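You operate a simulated robot arm through the tools that you are given. There is no shell and no other tool.

You are at the controls of a simulated robot arm. One attempt, no reset.

## Task
Put the white cup that says "No 20" from the low bench by the controller in the blue bucket. Then turn the shaker dial to HIGH. Then take the beaker from the shelf under the counter of the shelf unit and leave it on the top of the fridge. Then turn the cold plate dial to 15. Then take the bottle labelled "No 200" from the grey rubber mat and leave it on the worktop beside the basin. Then put the white band beaker in the tank of the cleaning bath. Then close the cups drawer. Then put the green sponge from the top of the grey lid on the counter top of the shelf unit. Then open the tubes door. Keep to this order. Set down upright: beaker, bottle, white band beaker.

Only the result counts: the job must be done as asked and must still hold three seconds after the hand-in. Knocking over, shifting, dropping, spilling or breaking anything else fails it. Lids that push on must go on centred and level and be pressed home; caps that screw on are set level and turned clockwise until they are tight.

## Robot
A 7-joint arm with a two-finger gripper on a trunk, on a base that moves. Base frame: it is fixed to the floor where the robot stands at the start and does not move with it; the origin is under the middle of the robot, x ahead of it, y to its left, z up. Lengths are in m, angles in rad, forces in N, time in s.
With the tool pointing down near the work surface it reaches from about 0.3 to 0.8 m from the robot's upright axis, wherever it stands. Its first joint turns from -2.897 to 2.897 rad. Places, roughly: beaker [-0.75, 2.5, 0.5]; bottle [1.75, 3.25, 0.75]; bucket (24x24x23 cm) [2.1, 2.3, 0.9]; cold plate dial [0.3, 2.6, 0.9]; counter top of the shelf unit [-0.4, 2.1, 0.8]; cups drawer [-2.1, 3.5, 0.7]; shaker dial [-0.5, 1.6, 0.9]; sponge [-2.5, 3.5, 1]; tank of the cleaning bath (30x21 cm) [1.66, 3.64, 0.84]; top of the fridge [-0.1, 1.2, 1.3]; tubes door [-2.6, 3.3, 0.4]; white band beaker [0, 4.75, 1]; white cup [2.75, 0.5, 0.75]; worktop beside the basin [-1.9, 0.5, 0.8]. Payload 2.45 kg.
Tool frame: the origin (TCP) lies between the finger pads and is the grasp point; the fingertips stand 0.027 m ahead of it; z points along the fingers, y is the line along which they close. The gripper opens to 0.08 m; its body begins 0.054 m behind the TCP.
Orientation is that of the tool frame in the base frame, as [roll, pitch, yaw] about the fixed x, y, z axes, in that order (R = Rz(yaw) Ry(pitch) Rx(roll)). With the fingers straight down and closing along the base's y, the tool's x points along the base's -x, its y along +y and its z along -z.

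## Interface
- The arm moves only by the tool drive_tool. Its argument "plan" is a list that holds one entry, the list of rows, each a list of 7 numbers: the turn, a rotation vector about the tool's x, y, z in rad, then the shift along the tool's x, y, z in m, then the finger opening in m, from 0 to 0.08. In form: [[[wx, wy, wz, x, y, z, hand], ...]]. A call has 1 to 20 rows; each row is the pose to reach, as a shift and turn from the pose commanded when the call began, along the tool's axes at that moment. A row lasts 0.2 s, in which the tool goes at most 0.05 m and 0.15 rad; a call with a longer step from one row to the next is refused whole, and so is a gripper value outside its range. Where a pose cannot be reached the arm comes as near as it can. A force on the tool above 40 N (or 10 N above the force at the start of the call, whichever is more), or a blocked arm, ends the call early, and 0.2 s more pass. Each finger travels about 0.153 m/s and halts on what it meets, pressing with about 35 N; the grip force reading is that of the motor and also rises with nothing between the fingers. The clock runs only during rows and for 0.2 s after the last one: add rows that repeat a pose to give the fingers time. It gives the time, the measured TCP pose, the force on the tool (base axes), the opening and the grip force at its end, in the units of the frame above (readings bear some noise), with the torque about the TCP (base axes, N m) and any sound that the robot's microphone picked up.
- Cameras (640 x 400 px; columns grow to the right, rows downward): "scene" is now at [0.0614, 0.1449, 1.6258]; the picture's right is [0.05, -1.00, 0.00], its down [-0.69, -0.03, -0.72] and it looks along [0.72, 0.03, -0.69] (base axes); focal length 286 px, centre (320, 200). "wrist" rides on the gripper at [0.063, 0.012, -0.079] in the tool frame; the picture's right is [-0.19, 0.98, 0.00], its down [-0.72, -0.14, -0.68] and it looks along [-0.67, -0.13, 0.73] (tool axes); focal length 226 px, centre (320, 200). There is no depth. A picture from a camera that has moved, and an enlarged one, comes with that camera's place and axes in the base frame and with its lens.
- get_image(camera): a new picture of that camera. No time passes.
- lift_body(by): moves the trunk up (or, below 0, down) by that many m; the arm and the scene camera ride with it, the base frame stays. It gives what a move gives, with no picture.
- base_move(legs): drives the robot by 1 to 6 legs, each [ahead, turn to the left] in m and rad, along the robot's own axes; the way and the turn of a leg run together, so that a leg with both is an arc; at most 1.5 m and 3.142 rad a leg. The arm and the cameras ride along, it lands a little off, and it stops where it bumps. It gives what a move gives.
- aim_head(pan, tilt): turns the head with the scene camera to pan (to the left, within 2.094 rad either way) and tilt (down, from -0.506 to 1.204), counted from straight ahead of the robot. It gives what a move gives.
- close_up(camera, box): a new picture of the part [left, top, right, bottom] of that camera's present view, enlarged. No time passes.
- hand_in(): hands the job in; it is judged then, once.

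Nothing tells you exact positions but the pictures and the camera data. Unless the task says otherwise, let go and move clear before handing in.

The tools are called after "Request:" by a JSON object that holds its "fn" and its "kwargs". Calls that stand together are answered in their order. drive_tool: Moves the arm, as the interface text tells. Its arguments: {"type":"object","properties":{"plan":{"type":"array"}},"required":["plan"]} The other tools are called the same way: lift_body (by) moves the trunk up or down; base_move (legs) drives the base; aim_head (pan, tilt) turns the head that bears the scene camera; get_image (camera) takes a picture; close_up (camera, box) takes an enlarged picture of a part of a camera's view; hand_in () hands the job in.

At the start:

```text
time_s: 0.0
tool_pos: [0.511, 0.0277, 1.0139]
ee_rot: [3.141, 0.0, 3.141]
wrist_force: [-0.2, 0.5, -0.2]
wrist_torque: [-0.01, 0.02, -0.03]
grip_width: 0.0798
grip_force: 0.2
trunk travel left (down, up): [-0.25, 0.29]
robot x, y, heading: [-0.0034, 0.0024, 0.001]
head pan, tilt (commanded): [0.049, 0.763]
```

scene: 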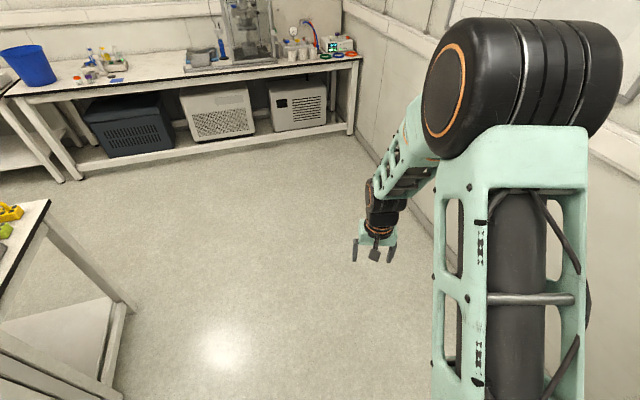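
wrist: 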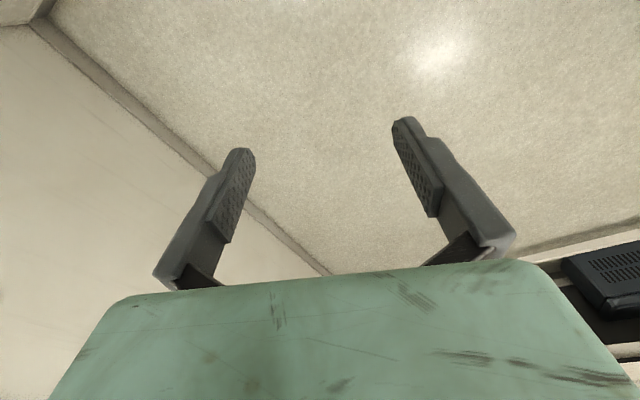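

I see the low bench ahead with the cups and a controller near its right end, and the blue bucket at its left. First I look around more closely before moving.

Request:
{"fn": "close_up", "kwargs": {"camera": "scene", "box": [180, 0, 380, 125]}}

Request:
{"fn": "close_up", "kwargs": {"camera": "scene", "box": [0, 0, 200, 125]}}

Request:
{"fn": "aim_head", "kwargs": {"pan": 1.2, "tilt": 0.4}}

```text
3.20 times, centred on (280, 62) of scene
camera zoom: at [0.0614, 0.1449, 1.6258], right [0.05, -1.0, 0.0], down [-0.69, -0.03, -0.72], along [0.72, 0.03, -0.69], focal length 914 px, centre (448, 640)
```

zoom: 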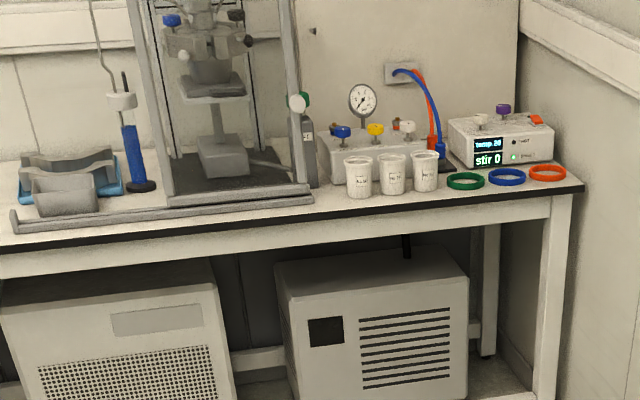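

```text
3.20 times, centred on (100, 62) of scene
camera zoom: at [0.0614, 0.1449, 1.6258], right [0.05, -1.0, 0.0], down [-0.69, -0.03, -0.72], along [0.72, 0.03, -0.69], focal length 914 px, centre (1024, 640)
```

zoom: 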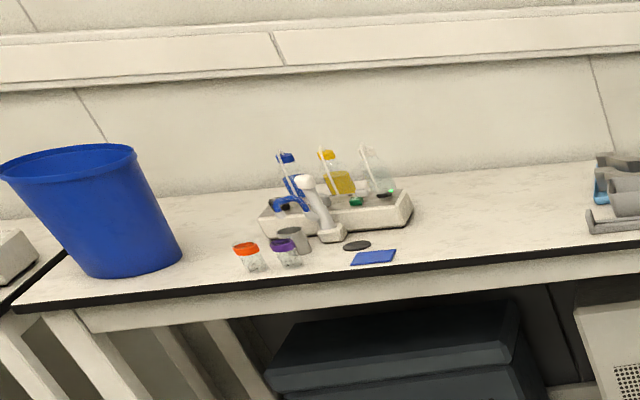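

```text
time_s: 1.4
tool_pos: [0.5129, 0.0273, 1.0141]
ee_rot: [-3.141, 0.001, -3.141]
wrist_force: [-0.1, -1.3, -0.1]
wrist_torque: [0.03, 0.02, 0.01]
grip_width: 0.08
grip_force: 0.1
trunk travel left (down, up): [-0.25, 0.29]
robot x, y, heading: [-0.0016, -0.0019, 0.002]
head pan, tilt (commanded): [1.201, 0.4]
```

I see three white cups beside the controller on the low bench. Next I look at the rest of the room to know the layout.

Request:
{"fn": "get_image", "kwargs": {"camera": "scene"}}

Request:
{"fn": "aim_head", "kwargs": {"pan": 2.09, "tilt": 0.4}}

Request:
{"fn": "get_image", "kwargs": {"camera": "scene"}}

Request:
{"fn": "aim_head", "kwargs": {"pan": 0.6, "tilt": 0.4}}

Request:
{"fn": "get_image", "kwargs": {"camera": "scene"}}

```text
taken
camera scene: at [0.0127, 0.2273, 1.6579], right [0.93, -0.36, 0.0], down [-0.14, -0.36, -0.92], along [0.33, 0.86, -0.39], focal length 286 px, centre (320, 200)
```

scene: 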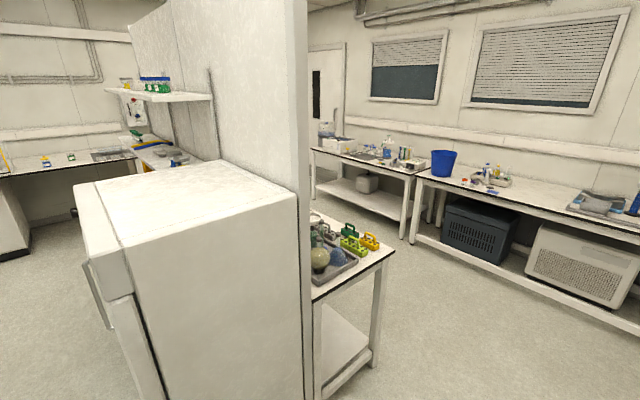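

```text
time_s: 2.6
tool_pos: [0.5128, 0.0275, 1.0151]
ee_rot: [3.141, -0.001, -3.141]
wrist_force: [0.6, 0.2, 0.1]
wrist_torque: [-0.02, -0.01, 0.02]
grip_width: 0.0799
grip_force: 0.0
trunk travel left (down, up): [-0.25, 0.29]
robot x, y, heading: [-0.0013, -0.0029, -0.002]
head pan, tilt (commanded): [2.089, 0.4]
```

```text
taken
camera scene: at [-0.0667, 0.2215, 1.658], right [0.87, 0.49, 0.0], down [0.19, -0.34, -0.92], along [-0.46, 0.8, -0.39], focal length 286 px, centre (320, 200)
```

scene: 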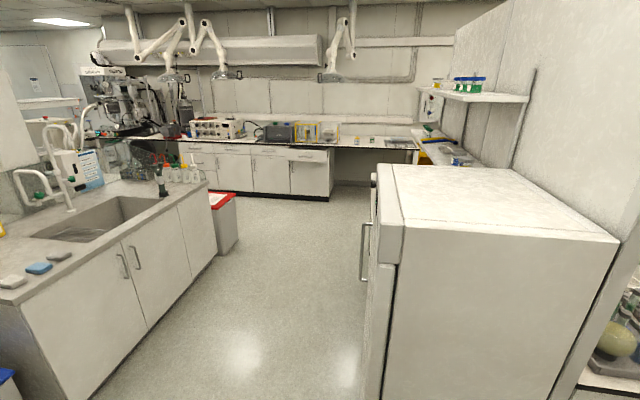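

```text
time_s: 4.2
tool_pos: [0.5124, 0.0274, 1.0144]
ee_rot: [-3.141, 0.001, 3.141]
wrist_force: [0.4, 0.8, 0.9]
wrist_torque: [-0.03, 0.0, 0.01]
grip_width: 0.0797
grip_force: 0.2
trunk travel left (down, up): [-0.25, 0.29]
robot x, y, heading: [0.0026, -0.0, -0.004]
head pan, tilt (commanded): [0.6, 0.4]
```

```text
taken
camera scene: at [0.0556, 0.1934, 1.658], right [0.57, -0.82, 0.0], down [-0.32, -0.22, -0.92], along [0.76, 0.52, -0.39], focal length 286 px, centre (320, 200)
```

scene: 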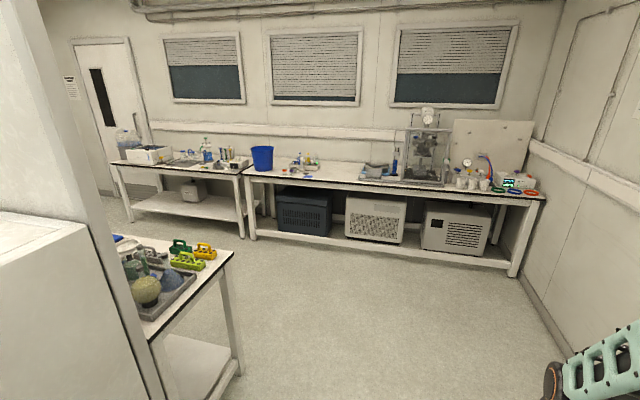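

I see the room: the low bench runs along the far wall at a slant, the shelf unit with the partition and fridge is to my left. I drive toward the cups on the low bench and take a closer look.

Request:
{"fn": "base_move", "kwargs": {"legs": [[0, 0.11], [1.2, 0], [0.6, 0], [0, 0.25]]}}

Request:
{"fn": "aim_head", "kwargs": {"pan": 0.1, "tilt": 0.7}}

Request:
{"fn": "get_image", "kwargs": {"camera": "scene"}}

```text
time_s: 14.6
tool_pos: [2.2442, 0.3873, 1.0147]
ee_rot: [-3.141, -0.001, -2.792]
wrist_force: [-0.1, -0.5, 0.4]
wrist_torque: [0.01, -0.02, 0.02]
grip_width: 0.0798
grip_force: 0.0
trunk travel left (down, up): [-0.25, 0.29]
robot x, y, heading: [1.7709, 0.1849, 0.348]
head pan, tilt (commanded): [0.6, 0.4]
```

```text
time_s: 15.5
tool_pos: [2.2441, 0.3873, 1.0142]
ee_rot: [-3.141, 0.0, -2.793]
wrist_force: [-0.6, 0.2, -0.7]
wrist_torque: [0.0, 0.03, -0.01]
grip_width: 0.08
grip_force: 0.2
trunk travel left (down, up): [-0.25, 0.29]
robot x, y, heading: [1.7737, 0.1887, 0.347]
head pan, tilt (commanded): [0.099, 0.7]
```

```text
taken
camera scene: at [1.7812, 0.3482, 1.6311], right [0.44, -0.9, 0.0], down [-0.58, -0.28, -0.77], along [0.69, 0.33, -0.64], focal length 286 px, centre (320, 200)
```

scene: 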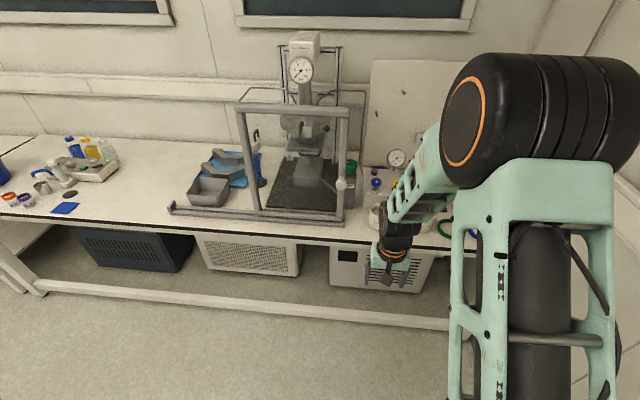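

The arm hides the cups from the head camera. I check the wrist camera and read the zoomed part.

Request:
{"fn": "get_image", "kwargs": {"camera": "wrist"}}

Request:
{"fn": "close_up", "kwargs": {"camera": "scene", "box": [330, 130, 490, 250]}}

```text
taken
camera wrist: at [2.1793, 0.3773, 1.0927], right [-0.15, 0.99, 0.0], down [0.72, 0.11, 0.68], along [0.67, 0.11, -0.73], focal length 226 px, centre (320, 200)
```

wrist: 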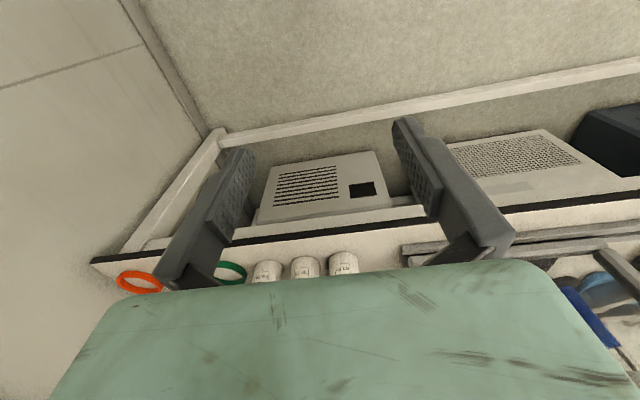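

```text
3.33 times, centred on (410, 190) of scene
camera zoom: at [1.7812, 0.3482, 1.6311], right [0.44, -0.9, 0.0], down [-0.58, -0.28, -0.77], along [0.69, 0.33, -0.64], focal length 952 px, centre (20, 233)
```

zoom: 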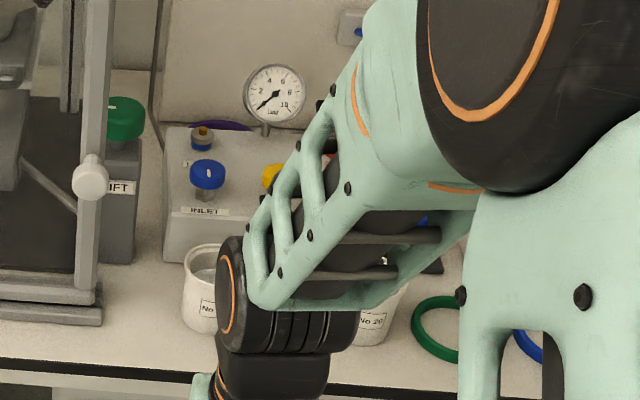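

The rightmost cup's label seems to read "No 20". I zoom in on both to be sure.

Request:
{"fn": "close_up", "kwargs": {"camera": "scene", "box": [410, 195, 440, 220]}}

Request:
{"fn": "close_up", "kwargs": {"camera": "wrist", "box": [240, 240, 370, 300]}}

Request:
{"fn": "close_up", "kwargs": {"camera": "scene", "box": [370, 195, 400, 220]}}

```text
16.00 times, centred on (425, 208) of scene
camera zoom: at [1.7812, 0.3482, 1.6311], right [0.44, -0.9, 0.0], down [-0.58, -0.28, -0.77], along [0.69, 0.33, -0.64], focal length 4569 px, centre (-1360, 80)
```

zoom: 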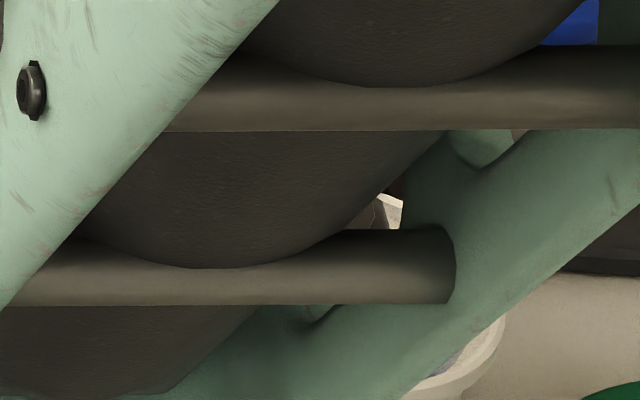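

```text
4.92 times, centred on (305, 270) of wrist
camera zoom: at [2.1793, 0.3773, 1.0927], right [-0.15, 0.99, 0.0], down [0.72, 0.11, 0.68], along [0.67, 0.11, -0.73], focal length 1113 px, centre (394, -145)
```

zoom: 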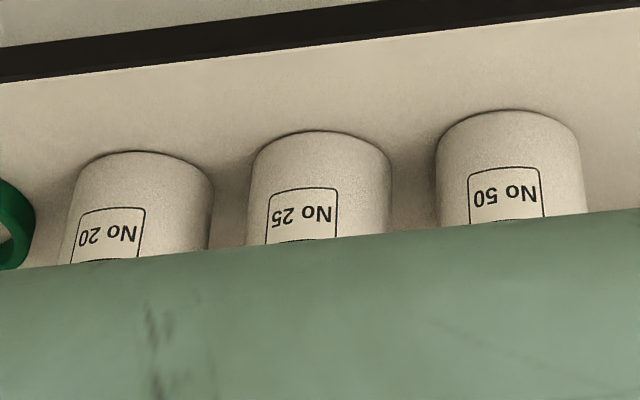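

```text
16.00 times, centred on (385, 208) of scene
camera zoom: at [1.7812, 0.3482, 1.6311], right [0.44, -0.9, 0.0], down [-0.58, -0.28, -0.77], along [0.69, 0.33, -0.64], focal length 4569 px, centre (-720, 80)
```

zoom: 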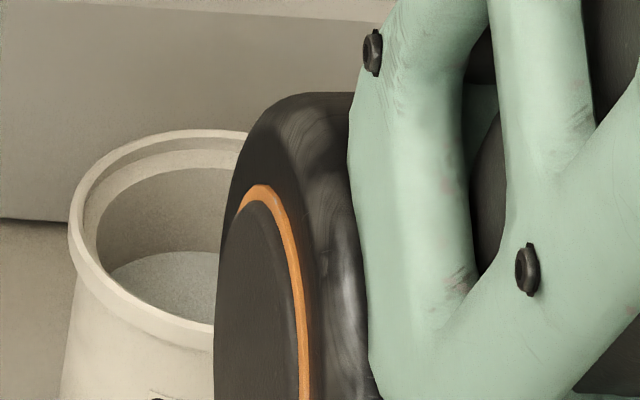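

Wrist close-up: cup order from the right is No 20, No 25, No 50, so "No 20" is the one nearest the controller. I drive a bit closer and look again.

Request:
{"fn": "base_move", "kwargs": {"legs": [[0.3, 0]]}}

Request:
{"fn": "get_image", "kwargs": {"camera": "wrist"}}

Request:
{"fn": "get_image", "kwargs": {"camera": "scene"}}

```text
time_s: 17.6
tool_pos: [2.5313, 0.4929, 1.0142]
ee_rot: [3.141, -0.002, -2.789]
wrist_force: [0.0, 0.8, -0.7]
wrist_torque: [-0.01, 0.02, 0.01]
grip_width: 0.0801
grip_force: 0.1
trunk travel left (down, up): [-0.25, 0.29]
robot x, y, heading: [2.0626, 0.2897, 0.352]
head pan, tilt (commanded): [0.099, 0.7]
```

```text
taken
camera wrist: at [2.4658, 0.4829, 1.0924], right [-0.16, 0.99, 0.0], down [0.72, 0.11, 0.68], along [0.67, 0.11, -0.73], focal length 226 px, centre (320, 200)
```

wrist: 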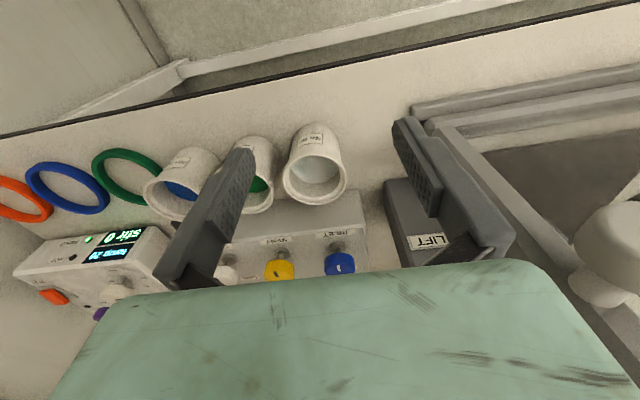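

```text
taken
camera scene: at [2.0681, 0.4535, 1.631], right [0.44, -0.9, 0.0], down [-0.58, -0.28, -0.76], along [0.69, 0.33, -0.64], focal length 286 px, centre (320, 200)
```

scene: 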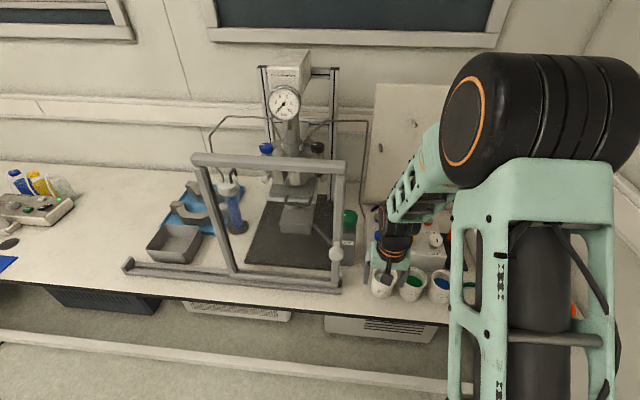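

The cups are filled (No 20 has blue content), so I must keep it upright. I zoom in on the wrist view to triangulate the No 20 cup.

Request:
{"fn": "close_up", "kwargs": {"camera": "wrist", "box": [120, 110, 360, 260]}}

Request:
{"fn": "close_up", "kwargs": {"camera": "scene", "box": [340, 240, 480, 330]}}

```text
2.67 times, centred on (240, 185) of wrist
camera zoom: at [2.4658, 0.4829, 1.0924], right [-0.16, 0.99, 0.0], down [0.72, 0.11, 0.68], along [0.67, 0.11, -0.73], focal length 603 px, centre (533, 240)
```

zoom: 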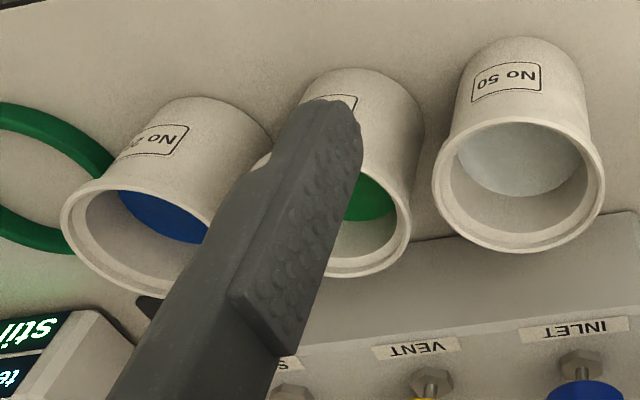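

```text
4.44 times, centred on (410, 285) of scene
camera zoom: at [2.0681, 0.4535, 1.631], right [0.44, -0.9, 0.0], down [-0.58, -0.28, -0.76], along [0.69, 0.33, -0.64], focal length 1269 px, centre (-80, -178)
```

zoom: 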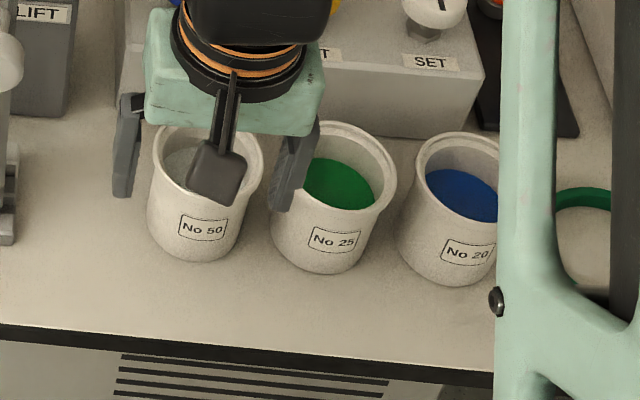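

The cup No 20 is near (2.66, 0.36), bench top near z≈0.84, rim near 0.91; neighbours are too close for fingers between, so I'll close front-to-back. I turn the tool 90° and move over the No 20 cup, staying high.

Request:
{"fn": "drive_tool", "kwargs": {"plan": [[[0, 0, 0.131, -0.0064, -0.0138, -0.005, 0.08], [0, 0, 0.262, -0.0128, -0.0276, -0.01, 0.08], [0, 0, 0.393, -0.0191, -0.0414, -0.015, 0.08], [0, 0, 0.524, -0.0255, -0.0552, -0.02, 0.08], [0, 0, 0.655, -0.0319, -0.069, -0.02, 0.08], [0, 0, 0.785, -0.0383, -0.0828, -0.02, 0.08], [0, 0, 0.916, -0.0446, -0.0966, -0.02, 0.08], [0, 0, 1.047, -0.051, -0.1104, -0.02, 0.08], [0, 0, 1.178, -0.0574, -0.1242, -0.02, 0.08], [0, 0, 1.309, -0.0638, -0.138, -0.02, 0.08], [0, 0, 1.44, -0.0701, -0.1518, -0.02, 0.08], [0, 0, 1.571, -0.0765, -0.1656, -0.02, 0.08], [0, 0, 1.571, -0.0765, -0.1656, -0.02, 0.08]]]}}

Request:
{"fn": "get_image", "kwargs": {"camera": "wrist"}}

Request:
{"fn": "get_image", "kwargs": {"camera": "scene"}}

```text
time_s: 20.4
tool_pos: [2.6596, 0.3625, 1.0335]
ee_rot: [3.141, -0.002, 1.92]
wrist_force: [-0.2, 0.1, 0.3]
wrist_torque: [-0.01, 0.0, 0.04]
grip_width: 0.0799
grip_force: 0.1
trunk travel left (down, up): [-0.25, 0.29]
robot x, y, heading: [2.0595, 0.2893, 0.358]
head pan, tilt (commanded): [0.099, 0.7]
```

```text
taken
camera wrist: at [2.6494, 0.4269, 1.1123], right [0.99, 0.15, 0.0], down [0.11, -0.72, 0.68], along [0.1, -0.67, -0.73], focal length 226 px, centre (320, 200)
```

wrist: 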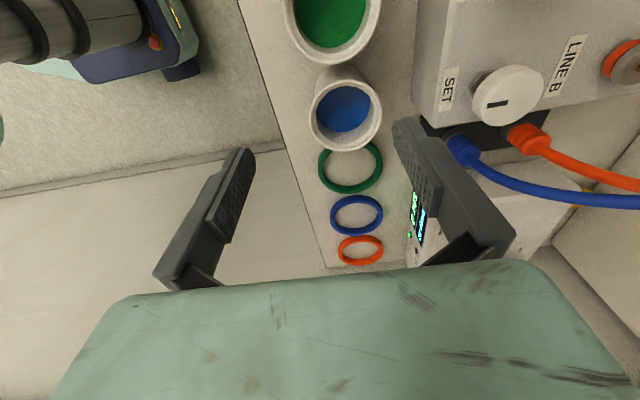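

```text
taken
camera scene: at [2.0675, 0.4532, 1.6311], right [0.44, -0.9, 0.0], down [-0.58, -0.28, -0.76], along [0.69, 0.33, -0.64], focal length 286 px, centre (320, 200)
```

scene: 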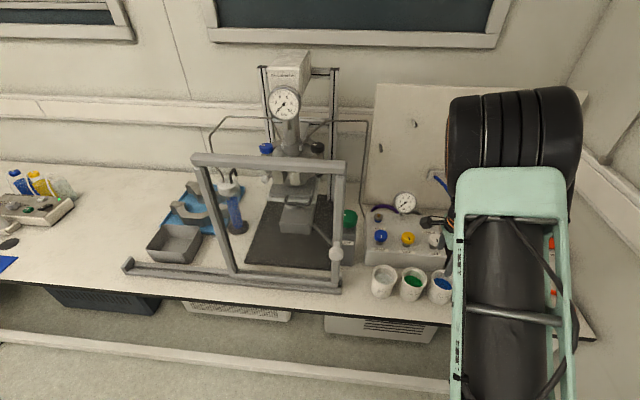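

The No 20 cup (blue content) is seen between the fingers, slightly off. I zoom the head camera on the cups to fix the rim height.

Request:
{"fn": "close_up", "kwargs": {"camera": "scene", "box": [350, 230, 480, 320]}}

Request:
{"fn": "close_up", "kwargs": {"camera": "wrist", "box": [270, 0, 430, 200]}}

```text
4.44 times, centred on (415, 275) of scene
camera zoom: at [2.0675, 0.4532, 1.6311], right [0.44, -0.9, 0.0], down [-0.58, -0.28, -0.76], along [0.69, 0.33, -0.64], focal length 1269 px, centre (-102, -133)
```

zoom: 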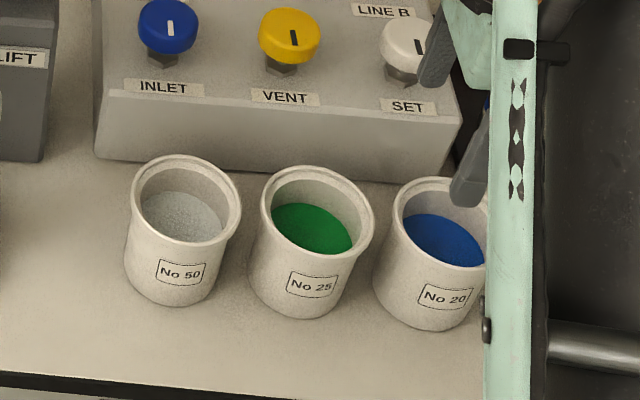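

```text
2.00 times, centred on (350, 100) of wrist
camera zoom: at [2.6494, 0.4269, 1.1123], right [0.99, 0.15, 0.0], down [0.11, -0.72, 0.68], along [0.1, -0.67, -0.73], focal length 452 px, centre (260, 400)
```

zoom: 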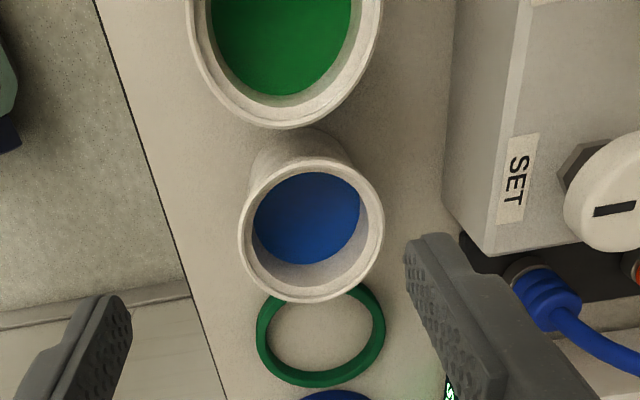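

Using both views, cup No 20 is centred near (2.690, 0.339) with rim z≈0.883 (dia ≈0.075). I move above it and lower part-way to check alignment.

Request:
{"fn": "drive_tool", "kwargs": {"plan": [[[0, 0, 0, -0.0163, 0.0103, 0.02, 0.08], [0, 0, 0, -0.0325, 0.0205, 0.04, 0.08], [0, 0, 0, -0.0325, 0.0205, 0.06, 0.08], [0, 0, 0, -0.0325, 0.0205, 0.0785, 0.08], [0, 0, 0, -0.0325, 0.0205, 0.0785, 0.08]]]}}

Request:
{"fn": "get_image", "kwargs": {"camera": "wrist"}}

Request:
{"fn": "close_up", "kwargs": {"camera": "scene", "box": [350, 230, 510, 330]}}

```text
time_s: 21.6
tool_pos: [2.6896, 0.3393, 0.9563]
ee_rot: [3.141, -0.002, 1.922]
wrist_force: [0.4, -0.2, 0.2]
wrist_torque: [0.03, 0.01, 0.01]
grip_width: 0.0797
grip_force: 0.1
trunk travel left (down, up): [-0.25, 0.29]
robot x, y, heading: [2.0576, 0.2932, 0.359]
head pan, tilt (commanded): [0.099, 0.7]
```

```text
taken
camera wrist: at [2.6778, 0.4038, 1.0341], right [0.99, 0.16, 0.0], down [0.11, -0.72, 0.68], along [0.11, -0.67, -0.73], focal length 226 px, centre (320, 200)
```

wrist: 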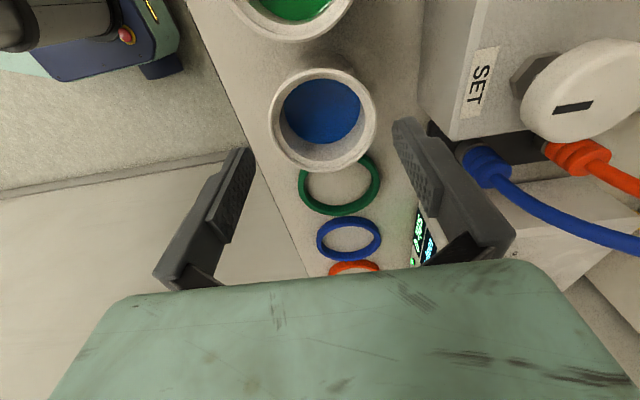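

```text
4.00 times, centred on (430, 280) of scene
camera zoom: at [2.0674, 0.4531, 1.6311], right [0.44, -0.9, 0.0], down [-0.58, -0.28, -0.76], along [0.69, 0.33, -0.64], focal length 1142 px, centre (-120, -120)
```

zoom: 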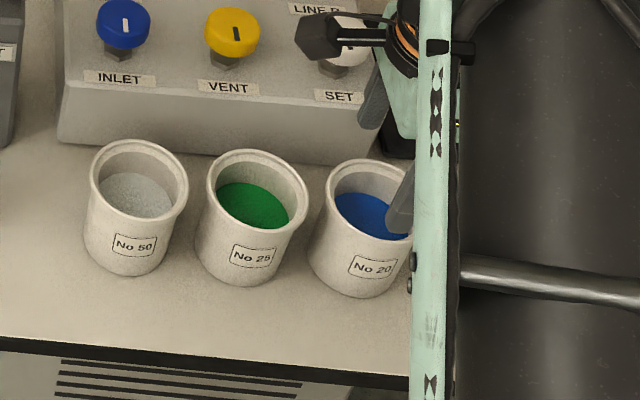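

Aligned: the rim centre is within about 1 mm of the TCP. I descend around the cup.

Request:
{"fn": "drive_tool", "kwargs": {"plan": [[[0, 0, 0, 0, 0.0008, 0.02, 0.08], [0, 0, 0, 0, 0.0008, 0.04, 0.08], [0, 0, 0, 0, 0.0008, 0.055, 0.08], [0, 0, 0, 0, 0.0008, 0.07, 0.08], [0, 0, 0, 0, 0.0008, 0.083, 0.08], [0, 0, 0, 0, 0.0008, 0.095, 0.08], [0, 0, 0, 0, 0.0008, 0.095, 0.08]]]}}

Request:
{"fn": "get_image", "kwargs": {"camera": "wrist"}}

```text
time_s: 23.2
tool_pos: [2.6903, 0.3405, 0.8612]
ee_rot: [3.141, 0.0, 1.922]
wrist_force: [0.5, -0.4, -0.2]
wrist_torque: [0.02, -0.01, 0.01]
grip_width: 0.0798
grip_force: 0.2
trunk travel left (down, up): [-0.25, 0.29]
robot x, y, heading: [2.0569, 0.2912, 0.353]
head pan, tilt (commanded): [0.099, 0.7]
```

```text
taken
camera wrist: at [2.6798, 0.4047, 0.939], right [0.99, 0.16, 0.0], down [0.11, -0.72, 0.68], along [0.11, -0.67, -0.73], focal length 226 px, centre (320, 200)
```

wrist: 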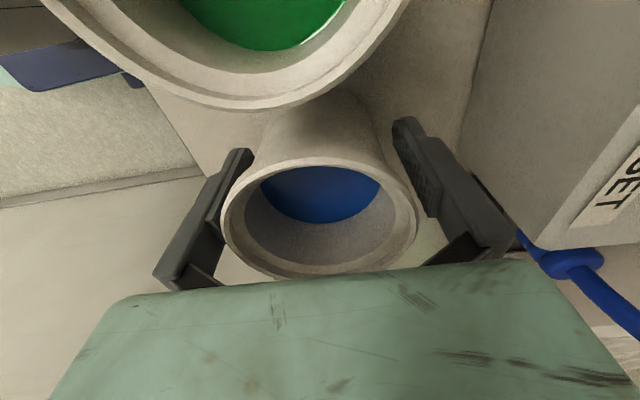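

The fingers straddle the cup cleanly. I close the grip.

Request:
{"fn": "drive_tool", "kwargs": {"plan": [[[0, 0, 0, 0, 0, 0, 0.06], [0, 0, 0, 0, 0, 0, 0.05], [0, 0, 0, 0, 0, 0, 0.04], [0, 0, 0, 0, 0, 0, 0.04]]]}}

Request:
{"fn": "get_image", "kwargs": {"camera": "wrist"}}

```text
time_s: 24.2
tool_pos: [2.6921, 0.341, 0.86]
ee_rot: [-3.141, 0.0, 1.921]
wrist_force: [0.4, 0.4, 0.2]
wrist_torque: [0.0, 0.0, -0.04]
grip_width: 0.0753
grip_force: 34.5
trunk travel left (down, up): [-0.25, 0.29]
robot x, y, heading: [2.0565, 0.2888, 0.351]
head pan, tilt (commanded): [0.099, 0.7]
```

```text
taken
camera wrist: at [2.6799, 0.4047, 0.9391], right [0.99, 0.16, 0.0], down [0.11, -0.72, 0.68], along [0.11, -0.67, -0.73], focal length 226 px, centre (320, 200)
```

wrist: 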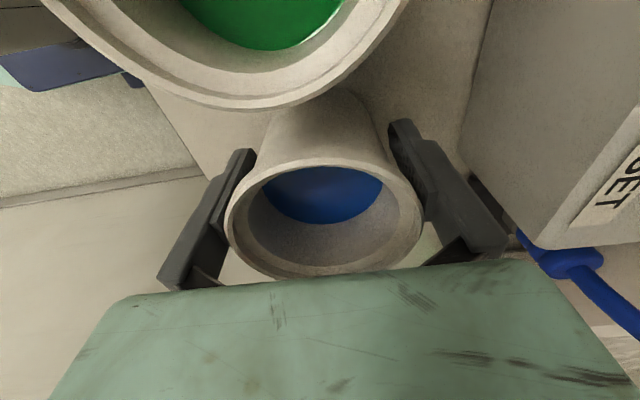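

Gripped at 75 mm. Now I lift straight up and check that it holds.

Request:
{"fn": "drive_tool", "kwargs": {"plan": [[[0, 0, 0, 0, 0, -0.01, 0.04], [0, 0, 0, 0, 0, -0.025, 0.04], [0, 0, 0, 0, 0, -0.045, 0.04], [0, 0, 0, 0, 0, -0.065, 0.04], [0, 0, 0, 0, 0, -0.09, 0.04], [0, 0, 0, 0, 0, -0.115, 0.04], [0, 0, 0, 0, 0, -0.14, 0.04], [0, 0, 0, 0, 0, -0.165, 0.04], [0, 0, 0, 0, 0, -0.19, 0.04], [0, 0, 0, 0, 0, -0.215, 0.04], [0, 0, 0, 0, 0, -0.215, 0.04]]]}}

Request:
{"fn": "get_image", "kwargs": {"camera": "wrist"}}

Request:
{"fn": "get_image", "kwargs": {"camera": "scene"}}

```text
time_s: 26.6
tool_pos: [2.6903, 0.3377, 1.0756]
ee_rot: [3.141, -0.001, 1.922]
wrist_force: [0.0, -0.4, -2.3]
wrist_torque: [0.02, 0.01, 0.0]
grip_width: 0.075
grip_force: 34.7
trunk travel left (down, up): [-0.25, 0.29]
robot x, y, heading: [2.0585, 0.2914, 0.355]
head pan, tilt (commanded): [0.099, 0.7]
```

```text
taken
camera wrist: at [2.6791, 0.4029, 1.1539], right [0.99, 0.16, 0.0], down [0.11, -0.72, 0.68], along [0.11, -0.67, -0.73], focal length 226 px, centre (320, 200)
```

wrist: 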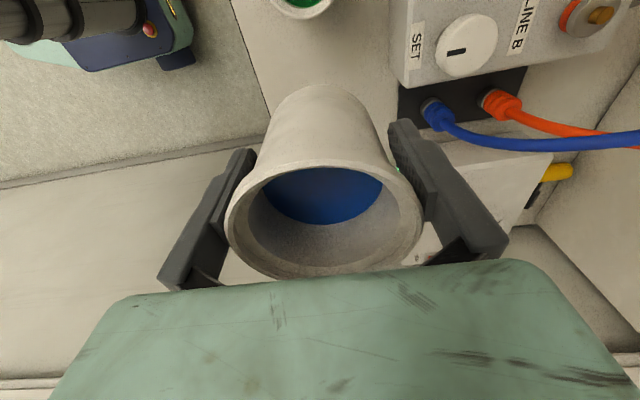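

```text
taken
camera scene: at [2.0676, 0.4532, 1.6311], right [0.44, -0.9, 0.0], down [-0.58, -0.28, -0.76], along [0.69, 0.33, -0.64], focal length 286 px, centre (320, 200)
```

scene: 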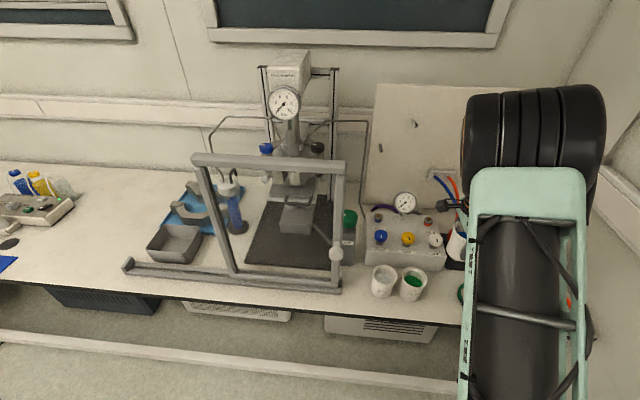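

The cup is held level. I retract the arm, back away from the bench, and drive along the aisle to the bucket.

Request:
{"fn": "drive_tool", "kwargs": {"plan": [[[0, 0, 0, 0.0, -0.03, 0, 0.04], [0, 0, 0, 0.02, -0.06, 0, 0.04], [0, 0, 0, 0.05, -0.09, 0, 0.04], [0, 0, 0, 0.08, -0.12, 0, 0.04], [0, 0, 0, 0.11, -0.15, 0, 0.04], [0, 0, 0, 0.14, -0.18, 0, 0.04], [0, 0, 0, 0.17, -0.19, 0, 0.04], [0, 0, 0, 0.17, -0.19, 0, 0.04]]]}}

Request:
{"fn": "base_move", "kwargs": {"legs": [[-0.3, 0], [0, 1.571], [0.9, 0], [0.9, 0]]}}

Request:
{"fn": "aim_head", "kwargs": {"pan": -0.9, "tilt": 0.6}}

Request:
{"fn": "get_image", "kwargs": {"camera": "scene"}}

Request:
{"fn": "get_image", "kwargs": {"camera": "wrist"}}

```text
time_s: 28.4
tool_pos: [2.4523, 0.4354, 1.0776]
ee_rot: [3.14, -0.001, 1.921]
wrist_force: [-0.1, 0.5, -2.9]
wrist_torque: [0.0, -0.03, 0.01]
grip_width: 0.0747
grip_force: 35.4
trunk travel left (down, up): [-0.25, 0.29]
robot x, y, heading: [2.0568, 0.289, 0.353]
head pan, tilt (commanded): [0.099, 0.7]
```

```text
time_s: 42.9
tool_pos: [0.9841, 2.2352, 1.0764]
ee_rot: [3.141, 0.0, -2.779]
wrist_force: [0.2, -0.2, -2.0]
wrist_torque: [0.01, 0.05, -0.01]
grip_width: 0.0732
grip_force: 35.0
trunk travel left (down, up): [-0.25, 0.29]
robot x, y, heading: [1.133, 1.8408, 1.932]
head pan, tilt (commanded): [0.099, 0.7]
```

```text
time_s: 44.2
tool_pos: [0.9845, 2.2353, 1.0764]
ee_rot: [3.14, 0.0, -2.778]
wrist_force: [-0.2, 0.0, -1.7]
wrist_torque: [-0.01, 0.03, -0.02]
grip_width: 0.0728
grip_force: 34.8
trunk travel left (down, up): [-0.25, 0.29]
robot x, y, heading: [1.1366, 1.8413, 1.936]
head pan, tilt (commanded): [-0.901, 0.6]
```

```text
taken
camera scene: at [1.0533, 1.8516, 1.6397], right [0.86, -0.51, 0.0], down [-0.29, -0.49, -0.82], along [0.42, 0.71, -0.57], focal length 286 px, centre (320, 200)
```

scene: 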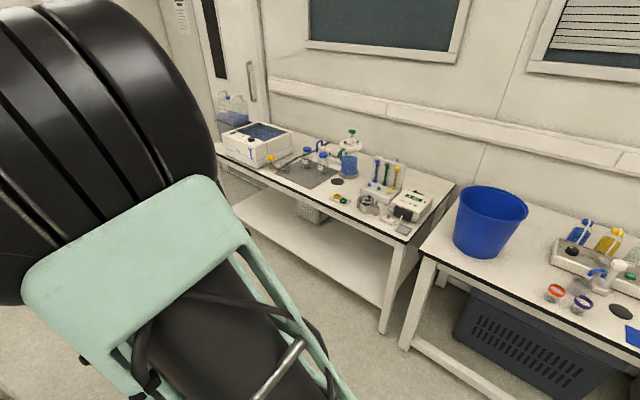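

```text
taken
camera wrist: at [0.9194, 2.2243, 1.155], right [-0.17, 0.99, 0.0], down [0.72, 0.12, 0.68], along [0.67, 0.11, -0.73], focal length 226 px, centre (320, 200)
```

wrist: 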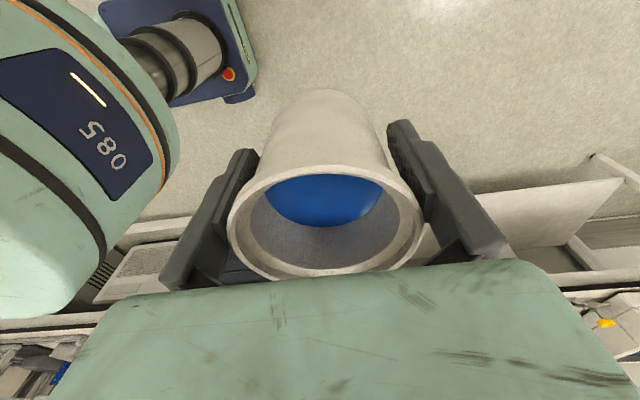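

The bucket is to the right at about (2.05, 2.27). I raise the cup, turn to face the bench, then look at the bucket before approaching.

Request:
{"fn": "drive_tool", "kwargs": {"plan": [[[0, 0, 0, 0, 0, -0.03, 0.04], [0, 0, 0, 0, 0, -0.06, 0.04], [0, 0, 0, 0, 0, -0.09, 0.04], [0, 0, 0, 0, 0, -0.12, 0.04], [0, 0, 0, 0, 0, -0.13, 0.04]]]}}

Request:
{"fn": "base_move", "kwargs": {"legs": [[0.06, 0], [0, -1.576]]}}

Request:
{"fn": "aim_head", "kwargs": {"pan": 0.0, "tilt": 0.6}}

Request:
{"fn": "get_image", "kwargs": {"camera": "scene"}}

Request:
{"fn": "get_image", "kwargs": {"camera": "wrist"}}

```text
time_s: 45.4
tool_pos: [0.9862, 2.2338, 1.2073]
ee_rot: [3.141, -0.002, -2.779]
wrist_force: [-0.1, -0.6, -2.2]
wrist_torque: [-0.03, 0.02, 0.0]
grip_width: 0.073
grip_force: 35.1
trunk travel left (down, up): [-0.25, 0.29]
robot x, y, heading: [1.1362, 1.8412, 1.935]
head pan, tilt (commanded): [-0.901, 0.6]
```

```text
time_s: 50.3
tool_pos: [1.5031, 2.0529, 1.2074]
ee_rot: [-3.14, 0.0, 1.946]
wrist_force: [-0.3, -0.2, -2.1]
wrist_torque: [0.02, 0.0, 0.02]
grip_width: 0.0727
grip_force: 35.4
trunk travel left (down, up): [-0.25, 0.29]
robot x, y, heading: [1.1103, 1.9061, 0.373]
head pan, tilt (commanded): [-0.901, 0.6]
```

```text
time_s: 51.5
tool_pos: [1.5038, 2.0517, 1.2075]
ee_rot: [-3.141, 0.0, 1.945]
wrist_force: [-0.1, 0.5, -1.3]
wrist_torque: [0.01, -0.01, -0.01]
grip_width: 0.0728
grip_force: 35.2
trunk travel left (down, up): [-0.25, 0.29]
robot x, y, heading: [1.1117, 1.9083, 0.374]
head pan, tilt (commanded): [0.0, 0.6]
```

```text
taken
camera scene: at [1.1234, 2.0588, 1.64], right [0.33, -0.94, 0.0], down [-0.53, -0.19, -0.83], along [0.78, 0.28, -0.56], focal length 286 px, centre (320, 200)
```

scene: 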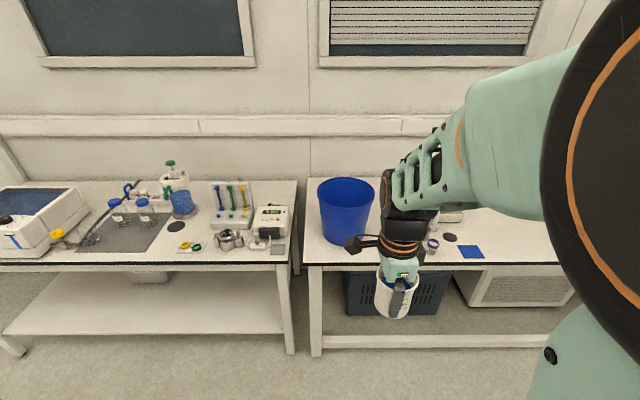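

```text
taken
camera wrist: at [1.4902, 2.1163, 1.2847], right [0.98, 0.18, 0.0], down [0.13, -0.72, 0.68], along [0.12, -0.67, -0.73], focal length 226 px, centre (320, 200)
```

wrist: 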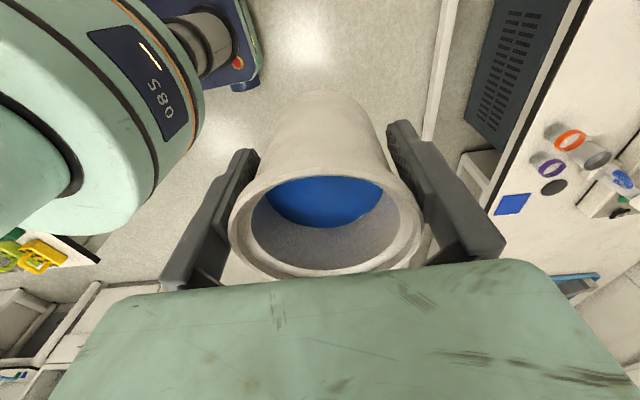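

The bucket is straight ahead about 1.02 m. I drive forward 0.42 m with the cup held above rim height.

Request:
{"fn": "base_move", "kwargs": {"legs": [[0.42, 0]]}}

Request:
{"fn": "get_image", "kwargs": {"camera": "scene"}}

Request:
{"fn": "get_image", "kwargs": {"camera": "wrist"}}

```text
time_s: 54.1
tool_pos: [1.9018, 2.2132, 1.2074]
ee_rot: [-3.14, -0.001, 1.951]
wrist_force: [-0.1, -0.4, -1.3]
wrist_torque: [0.02, 0.01, 0.0]
grip_width: 0.0724
grip_force: 35.2
trunk travel left (down, up): [-0.25, 0.29]
robot x, y, heading: [1.5111, 2.0622, 0.38]
head pan, tilt (commanded): [0.0, 0.6]
```

```text
taken
camera scene: at [1.5223, 2.2169, 1.6402], right [0.33, -0.94, 0.0], down [-0.53, -0.19, -0.83], along [0.78, 0.28, -0.56], focal length 286 px, centre (320, 200)
```

scene: 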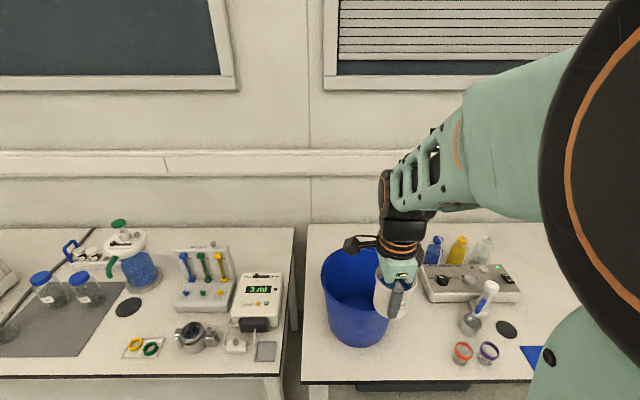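

```text
taken
camera wrist: at [1.8884, 2.2763, 1.2851], right [0.98, 0.18, 0.0], down [0.14, -0.72, 0.68], along [0.13, -0.67, -0.73], focal length 226 px, centre (320, 200)
```

wrist: 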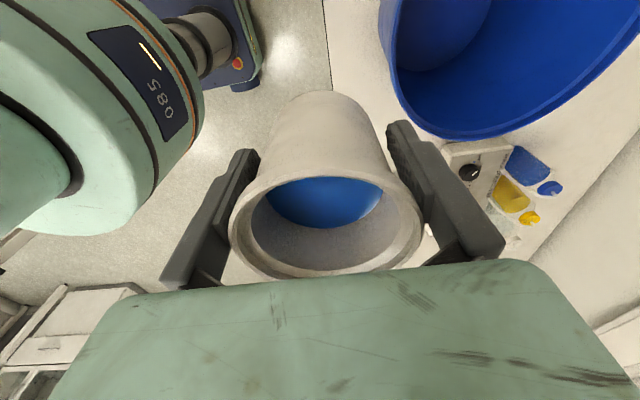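

The bucket's centre is at about (2.064, 2.289), radius ≈0.116. I move the cup above it and check.

Request:
{"fn": "drive_tool", "kwargs": {"plan": [[[0, 0, 0, 0.002, 0.036, 0, 0.04], [0, 0, 0, 0.004, 0.072, 0, 0.04], [0, 0, 0, 0.006, 0.108, 0, 0.04], [0, 0, 0, 0.007, 0.144, 0, 0.04], [0, 0, 0, 0.007, 0.178, 0, 0.04], [0, 0, 0, 0.007, 0.178, 0, 0.04]]]}}

Request:
{"fn": "get_image", "kwargs": {"camera": "wrist"}}

Request:
{"fn": "close_up", "kwargs": {"camera": "scene", "box": [290, 200, 450, 360]}}

```text
time_s: 55.5
tool_pos: [2.0668, 2.2854, 1.2079]
ee_rot: [3.141, 0.0, 1.951]
wrist_force: [-0.1, 0.0, -1.7]
wrist_torque: [0.0, 0.01, -0.02]
grip_width: 0.0722
grip_force: 35.5
trunk travel left (down, up): [-0.25, 0.29]
robot x, y, heading: [1.5102, 2.0658, 0.379]
head pan, tilt (commanded): [0.0, 0.6]
```

```text
taken
camera wrist: at [2.0529, 2.3491, 1.2852], right [0.98, 0.18, 0.0], down [0.14, -0.72, 0.68], along [0.13, -0.67, -0.73], focal length 226 px, centre (320, 200)
```

wrist: 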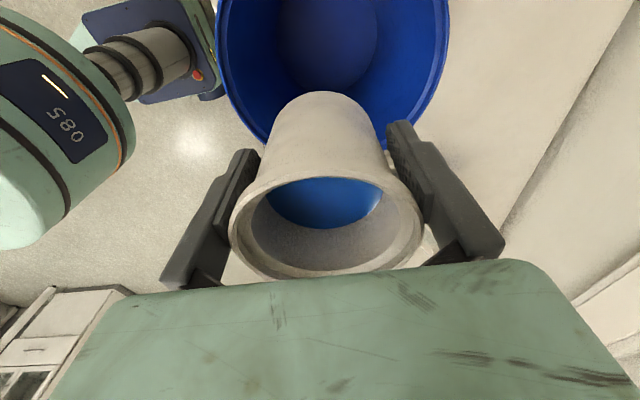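

```text
2.50 times, centred on (370, 280) of scene
camera zoom: at [1.52, 2.2199, 1.6398], right [0.37, -0.93, 0.0], down [-0.52, -0.21, -0.83], along [0.77, 0.31, -0.56], focal length 714 px, centre (195, 0)
```

zoom: 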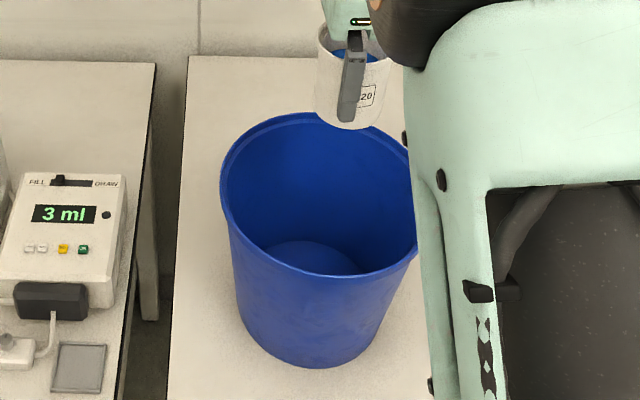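

The bucket centre is about 9 mm further on. I adjust and lower the cup into the bucket step by step.

Request:
{"fn": "drive_tool", "kwargs": {"plan": [[[0, 0, 0, 0.0, 0.009, 0.02, 0.04], [0, 0, 0, 0.0, 0.009, 0.05, 0.04], [0, 0, 0, 0.0, 0.009, 0.08, 0.04], [0, 0, 0, 0.0, 0.009, 0.11, 0.04], [0, 0, 0, 0.0, 0.009, 0.14, 0.04], [0, 0, 0, 0.0, 0.009, 0.17, 0.04], [0, 0, 0, 0.0, 0.009, 0.2, 0.04], [0, 0, 0, 0.0, 0.009, 0.22, 0.04], [0, 0, 0, 0.0, 0.009, 0.24, 0.04], [0, 0, 0, 0.0, 0.009, 0.26, 0.04], [0, 0, 0, 0.0, 0.009, 0.27, 0.04], [0, 0, 0, 0.0, 0.009, 0.27, 0.04]]]}}

Request:
{"fn": "get_image", "kwargs": {"camera": "wrist"}}

Request:
{"fn": "close_up", "kwargs": {"camera": "scene", "box": [290, 200, 450, 360]}}

```text
time_s: 58.1
tool_pos: [2.0725, 2.2872, 0.9369]
ee_rot: [3.141, -0.001, 1.951]
wrist_force: [-0.4, 0.1, -2.3]
wrist_torque: [0.04, 0.01, 0.01]
grip_width: 0.0719
grip_force: 34.5
trunk travel left (down, up): [-0.25, 0.29]
robot x, y, heading: [1.5118, 2.0641, 0.375]
head pan, tilt (commanded): [0.0, 0.6]
```

```text
taken
camera wrist: at [2.0585, 2.3515, 1.0146], right [0.98, 0.18, 0.0], down [0.14, -0.72, 0.68], along [0.13, -0.67, -0.73], focal length 226 px, centre (320, 200)
```

wrist: 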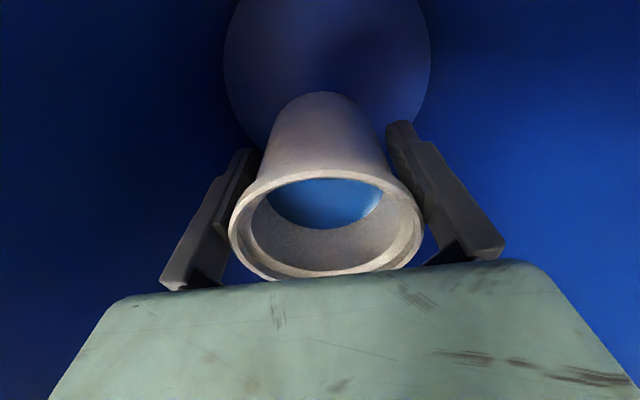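

```text
2.50 times, centred on (370, 280) of scene
camera zoom: at [1.5203, 2.22, 1.6397], right [0.37, -0.93, 0.0], down [-0.53, -0.21, -0.82], along [0.77, 0.31, -0.57], focal length 714 px, centre (195, 0)
```

zoom: 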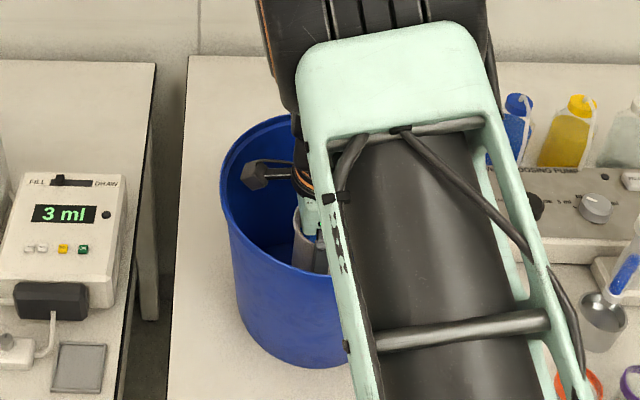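

The cup is inside, bucket floor visible beneath. I check the whole scene for forearm clearance before the last bit.

Request:
{"fn": "get_image", "kwargs": {"camera": "scene"}}

```text
taken
camera scene: at [1.5203, 2.22, 1.6397], right [0.37, -0.93, 0.0], down [-0.53, -0.21, -0.82], along [0.77, 0.31, -0.57], focal length 286 px, centre (320, 200)
```

scene: 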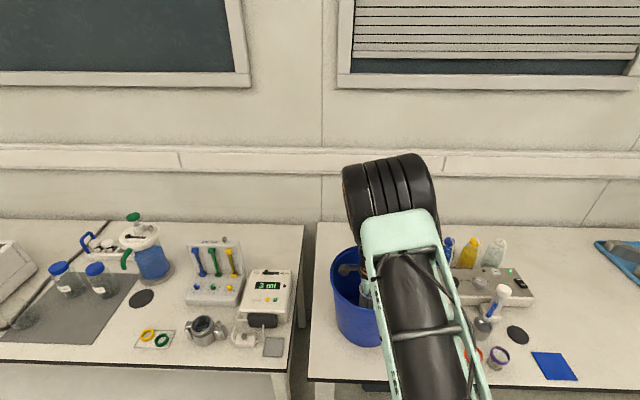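

Clear. I lower the last few centimetres slowly and watch the force.

Request:
{"fn": "drive_tool", "kwargs": {"plan": [[[0, 0, 0, 0, 0, 0.012, 0.04], [0, 0, 0, 0, 0, 0.024, 0.04], [0, 0, 0, 0, 0, 0.036, 0.04], [0, 0, 0, 0, 0, 0.046, 0.04], [0, 0, 0, 0, 0, 0.054, 0.04], [0, 0, 0, 0, 0, 0.054, 0.04]]]}}

Request:
{"fn": "get_image", "kwargs": {"camera": "wrist"}}

```text
time_s: 59.5
tool_pos: [2.0714, 2.2881, 0.8816]
ee_rot: [-3.138, 0.0, 1.95]
wrist_force: [0.3, -0.3, -2.4]
wrist_torque: [0.02, -0.01, -0.01]
grip_width: 0.072
grip_force: 35.2
trunk travel left (down, up): [-0.25, 0.29]
robot x, y, heading: [1.5093, 2.0652, 0.383]
head pan, tilt (commanded): [0.0, 0.6]
```

```text
taken
camera wrist: at [2.058, 2.3518, 0.96], right [0.98, 0.18, 0.0], down [0.14, -0.72, 0.68], along [0.13, -0.67, -0.73], focal length 226 px, centre (320, 200)
```

wrist: 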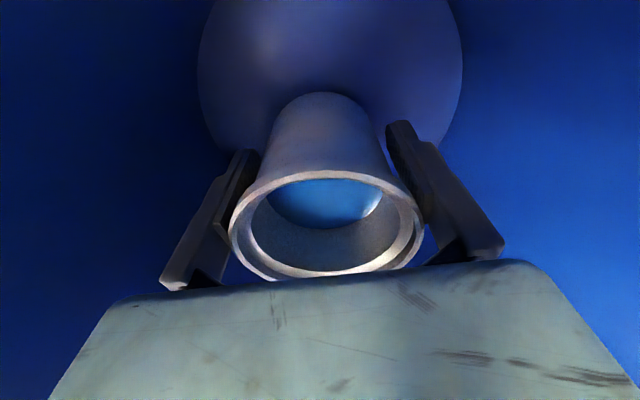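

Not touching yet. I continue down in small steps.

Request:
{"fn": "drive_tool", "kwargs": {"plan": [[[0, 0, 0, 0, 0, 0.003, 0.04], [0, 0, 0, 0, 0, 0.006, 0.04], [0, 0, 0, 0, 0, 0.009, 0.04], [0, 0, 0, 0, 0, 0.009, 0.04]]]}}

```text
time_s: 60.5
tool_pos: [2.0717, 2.2877, 0.8729]
ee_rot: [-3.141, 0.0, 1.952]
wrist_force: [-0.8, 0.1, -2.0]
wrist_torque: [0.01, 0.0, 0.01]
grip_width: 0.0716
grip_force: 35.0
trunk travel left (down, up): [-0.25, 0.29]
robot x, y, heading: [1.5108, 2.0644, 0.385]
head pan, tilt (commanded): [0.0, 0.6]
```

Request:
{"fn": "drive_tool", "kwargs": {"plan": [[[0, 0, 0, 0, 0, 0.003, 0.04], [0, 0, 0, 0, 0, 0.006, 0.04], [0, 0, 0, 0, 0, 0.006, 0.04]]]}}

Request:
{"fn": "get_image", "kwargs": {"camera": "wrist"}}

```text
time_s: 61.3
tool_pos: [2.0715, 2.2881, 0.8684]
ee_rot: [-3.139, 0.001, 1.954]
wrist_force: [0.1, 0.4, -2.8]
wrist_torque: [0.02, 0.04, 0.02]
grip_width: 0.0715
grip_force: 35.2
trunk travel left (down, up): [-0.25, 0.29]
robot x, y, heading: [1.5076, 2.0653, 0.38]
head pan, tilt (commanded): [0.0, 0.6]
```

```text
taken
camera wrist: at [2.0588, 2.352, 0.9465], right [0.98, 0.18, 0.0], down [0.14, -0.72, 0.68], along [0.13, -0.67, -0.73], focal length 226 px, centre (320, 200)
```

wrist: 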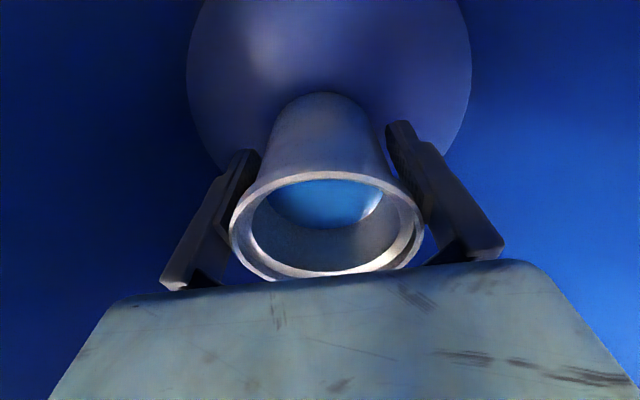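

Still hanging free. I go on a few more millimetres.

Request:
{"fn": "drive_tool", "kwargs": {"plan": [[[0, 0, 0, 0, 0, 0.003, 0.04], [0, 0, 0, 0, 0, 0.005, 0.04], [0, 0, 0, 0, 0, 0.005, 0.04]]]}}

```text
time_s: 62.1
tool_pos: [2.072, 2.2886, 0.8625]
ee_rot: [-3.141, 0.001, 1.952]
wrist_force: [-0.2, 0.6, -0.4]
wrist_torque: [0.02, 0.02, -0.02]
grip_width: 0.0714
grip_force: 35.4
trunk travel left (down, up): [-0.25, 0.29]
robot x, y, heading: [1.512, 2.0646, 0.377]
head pan, tilt (commanded): [0.0, 0.6]
```

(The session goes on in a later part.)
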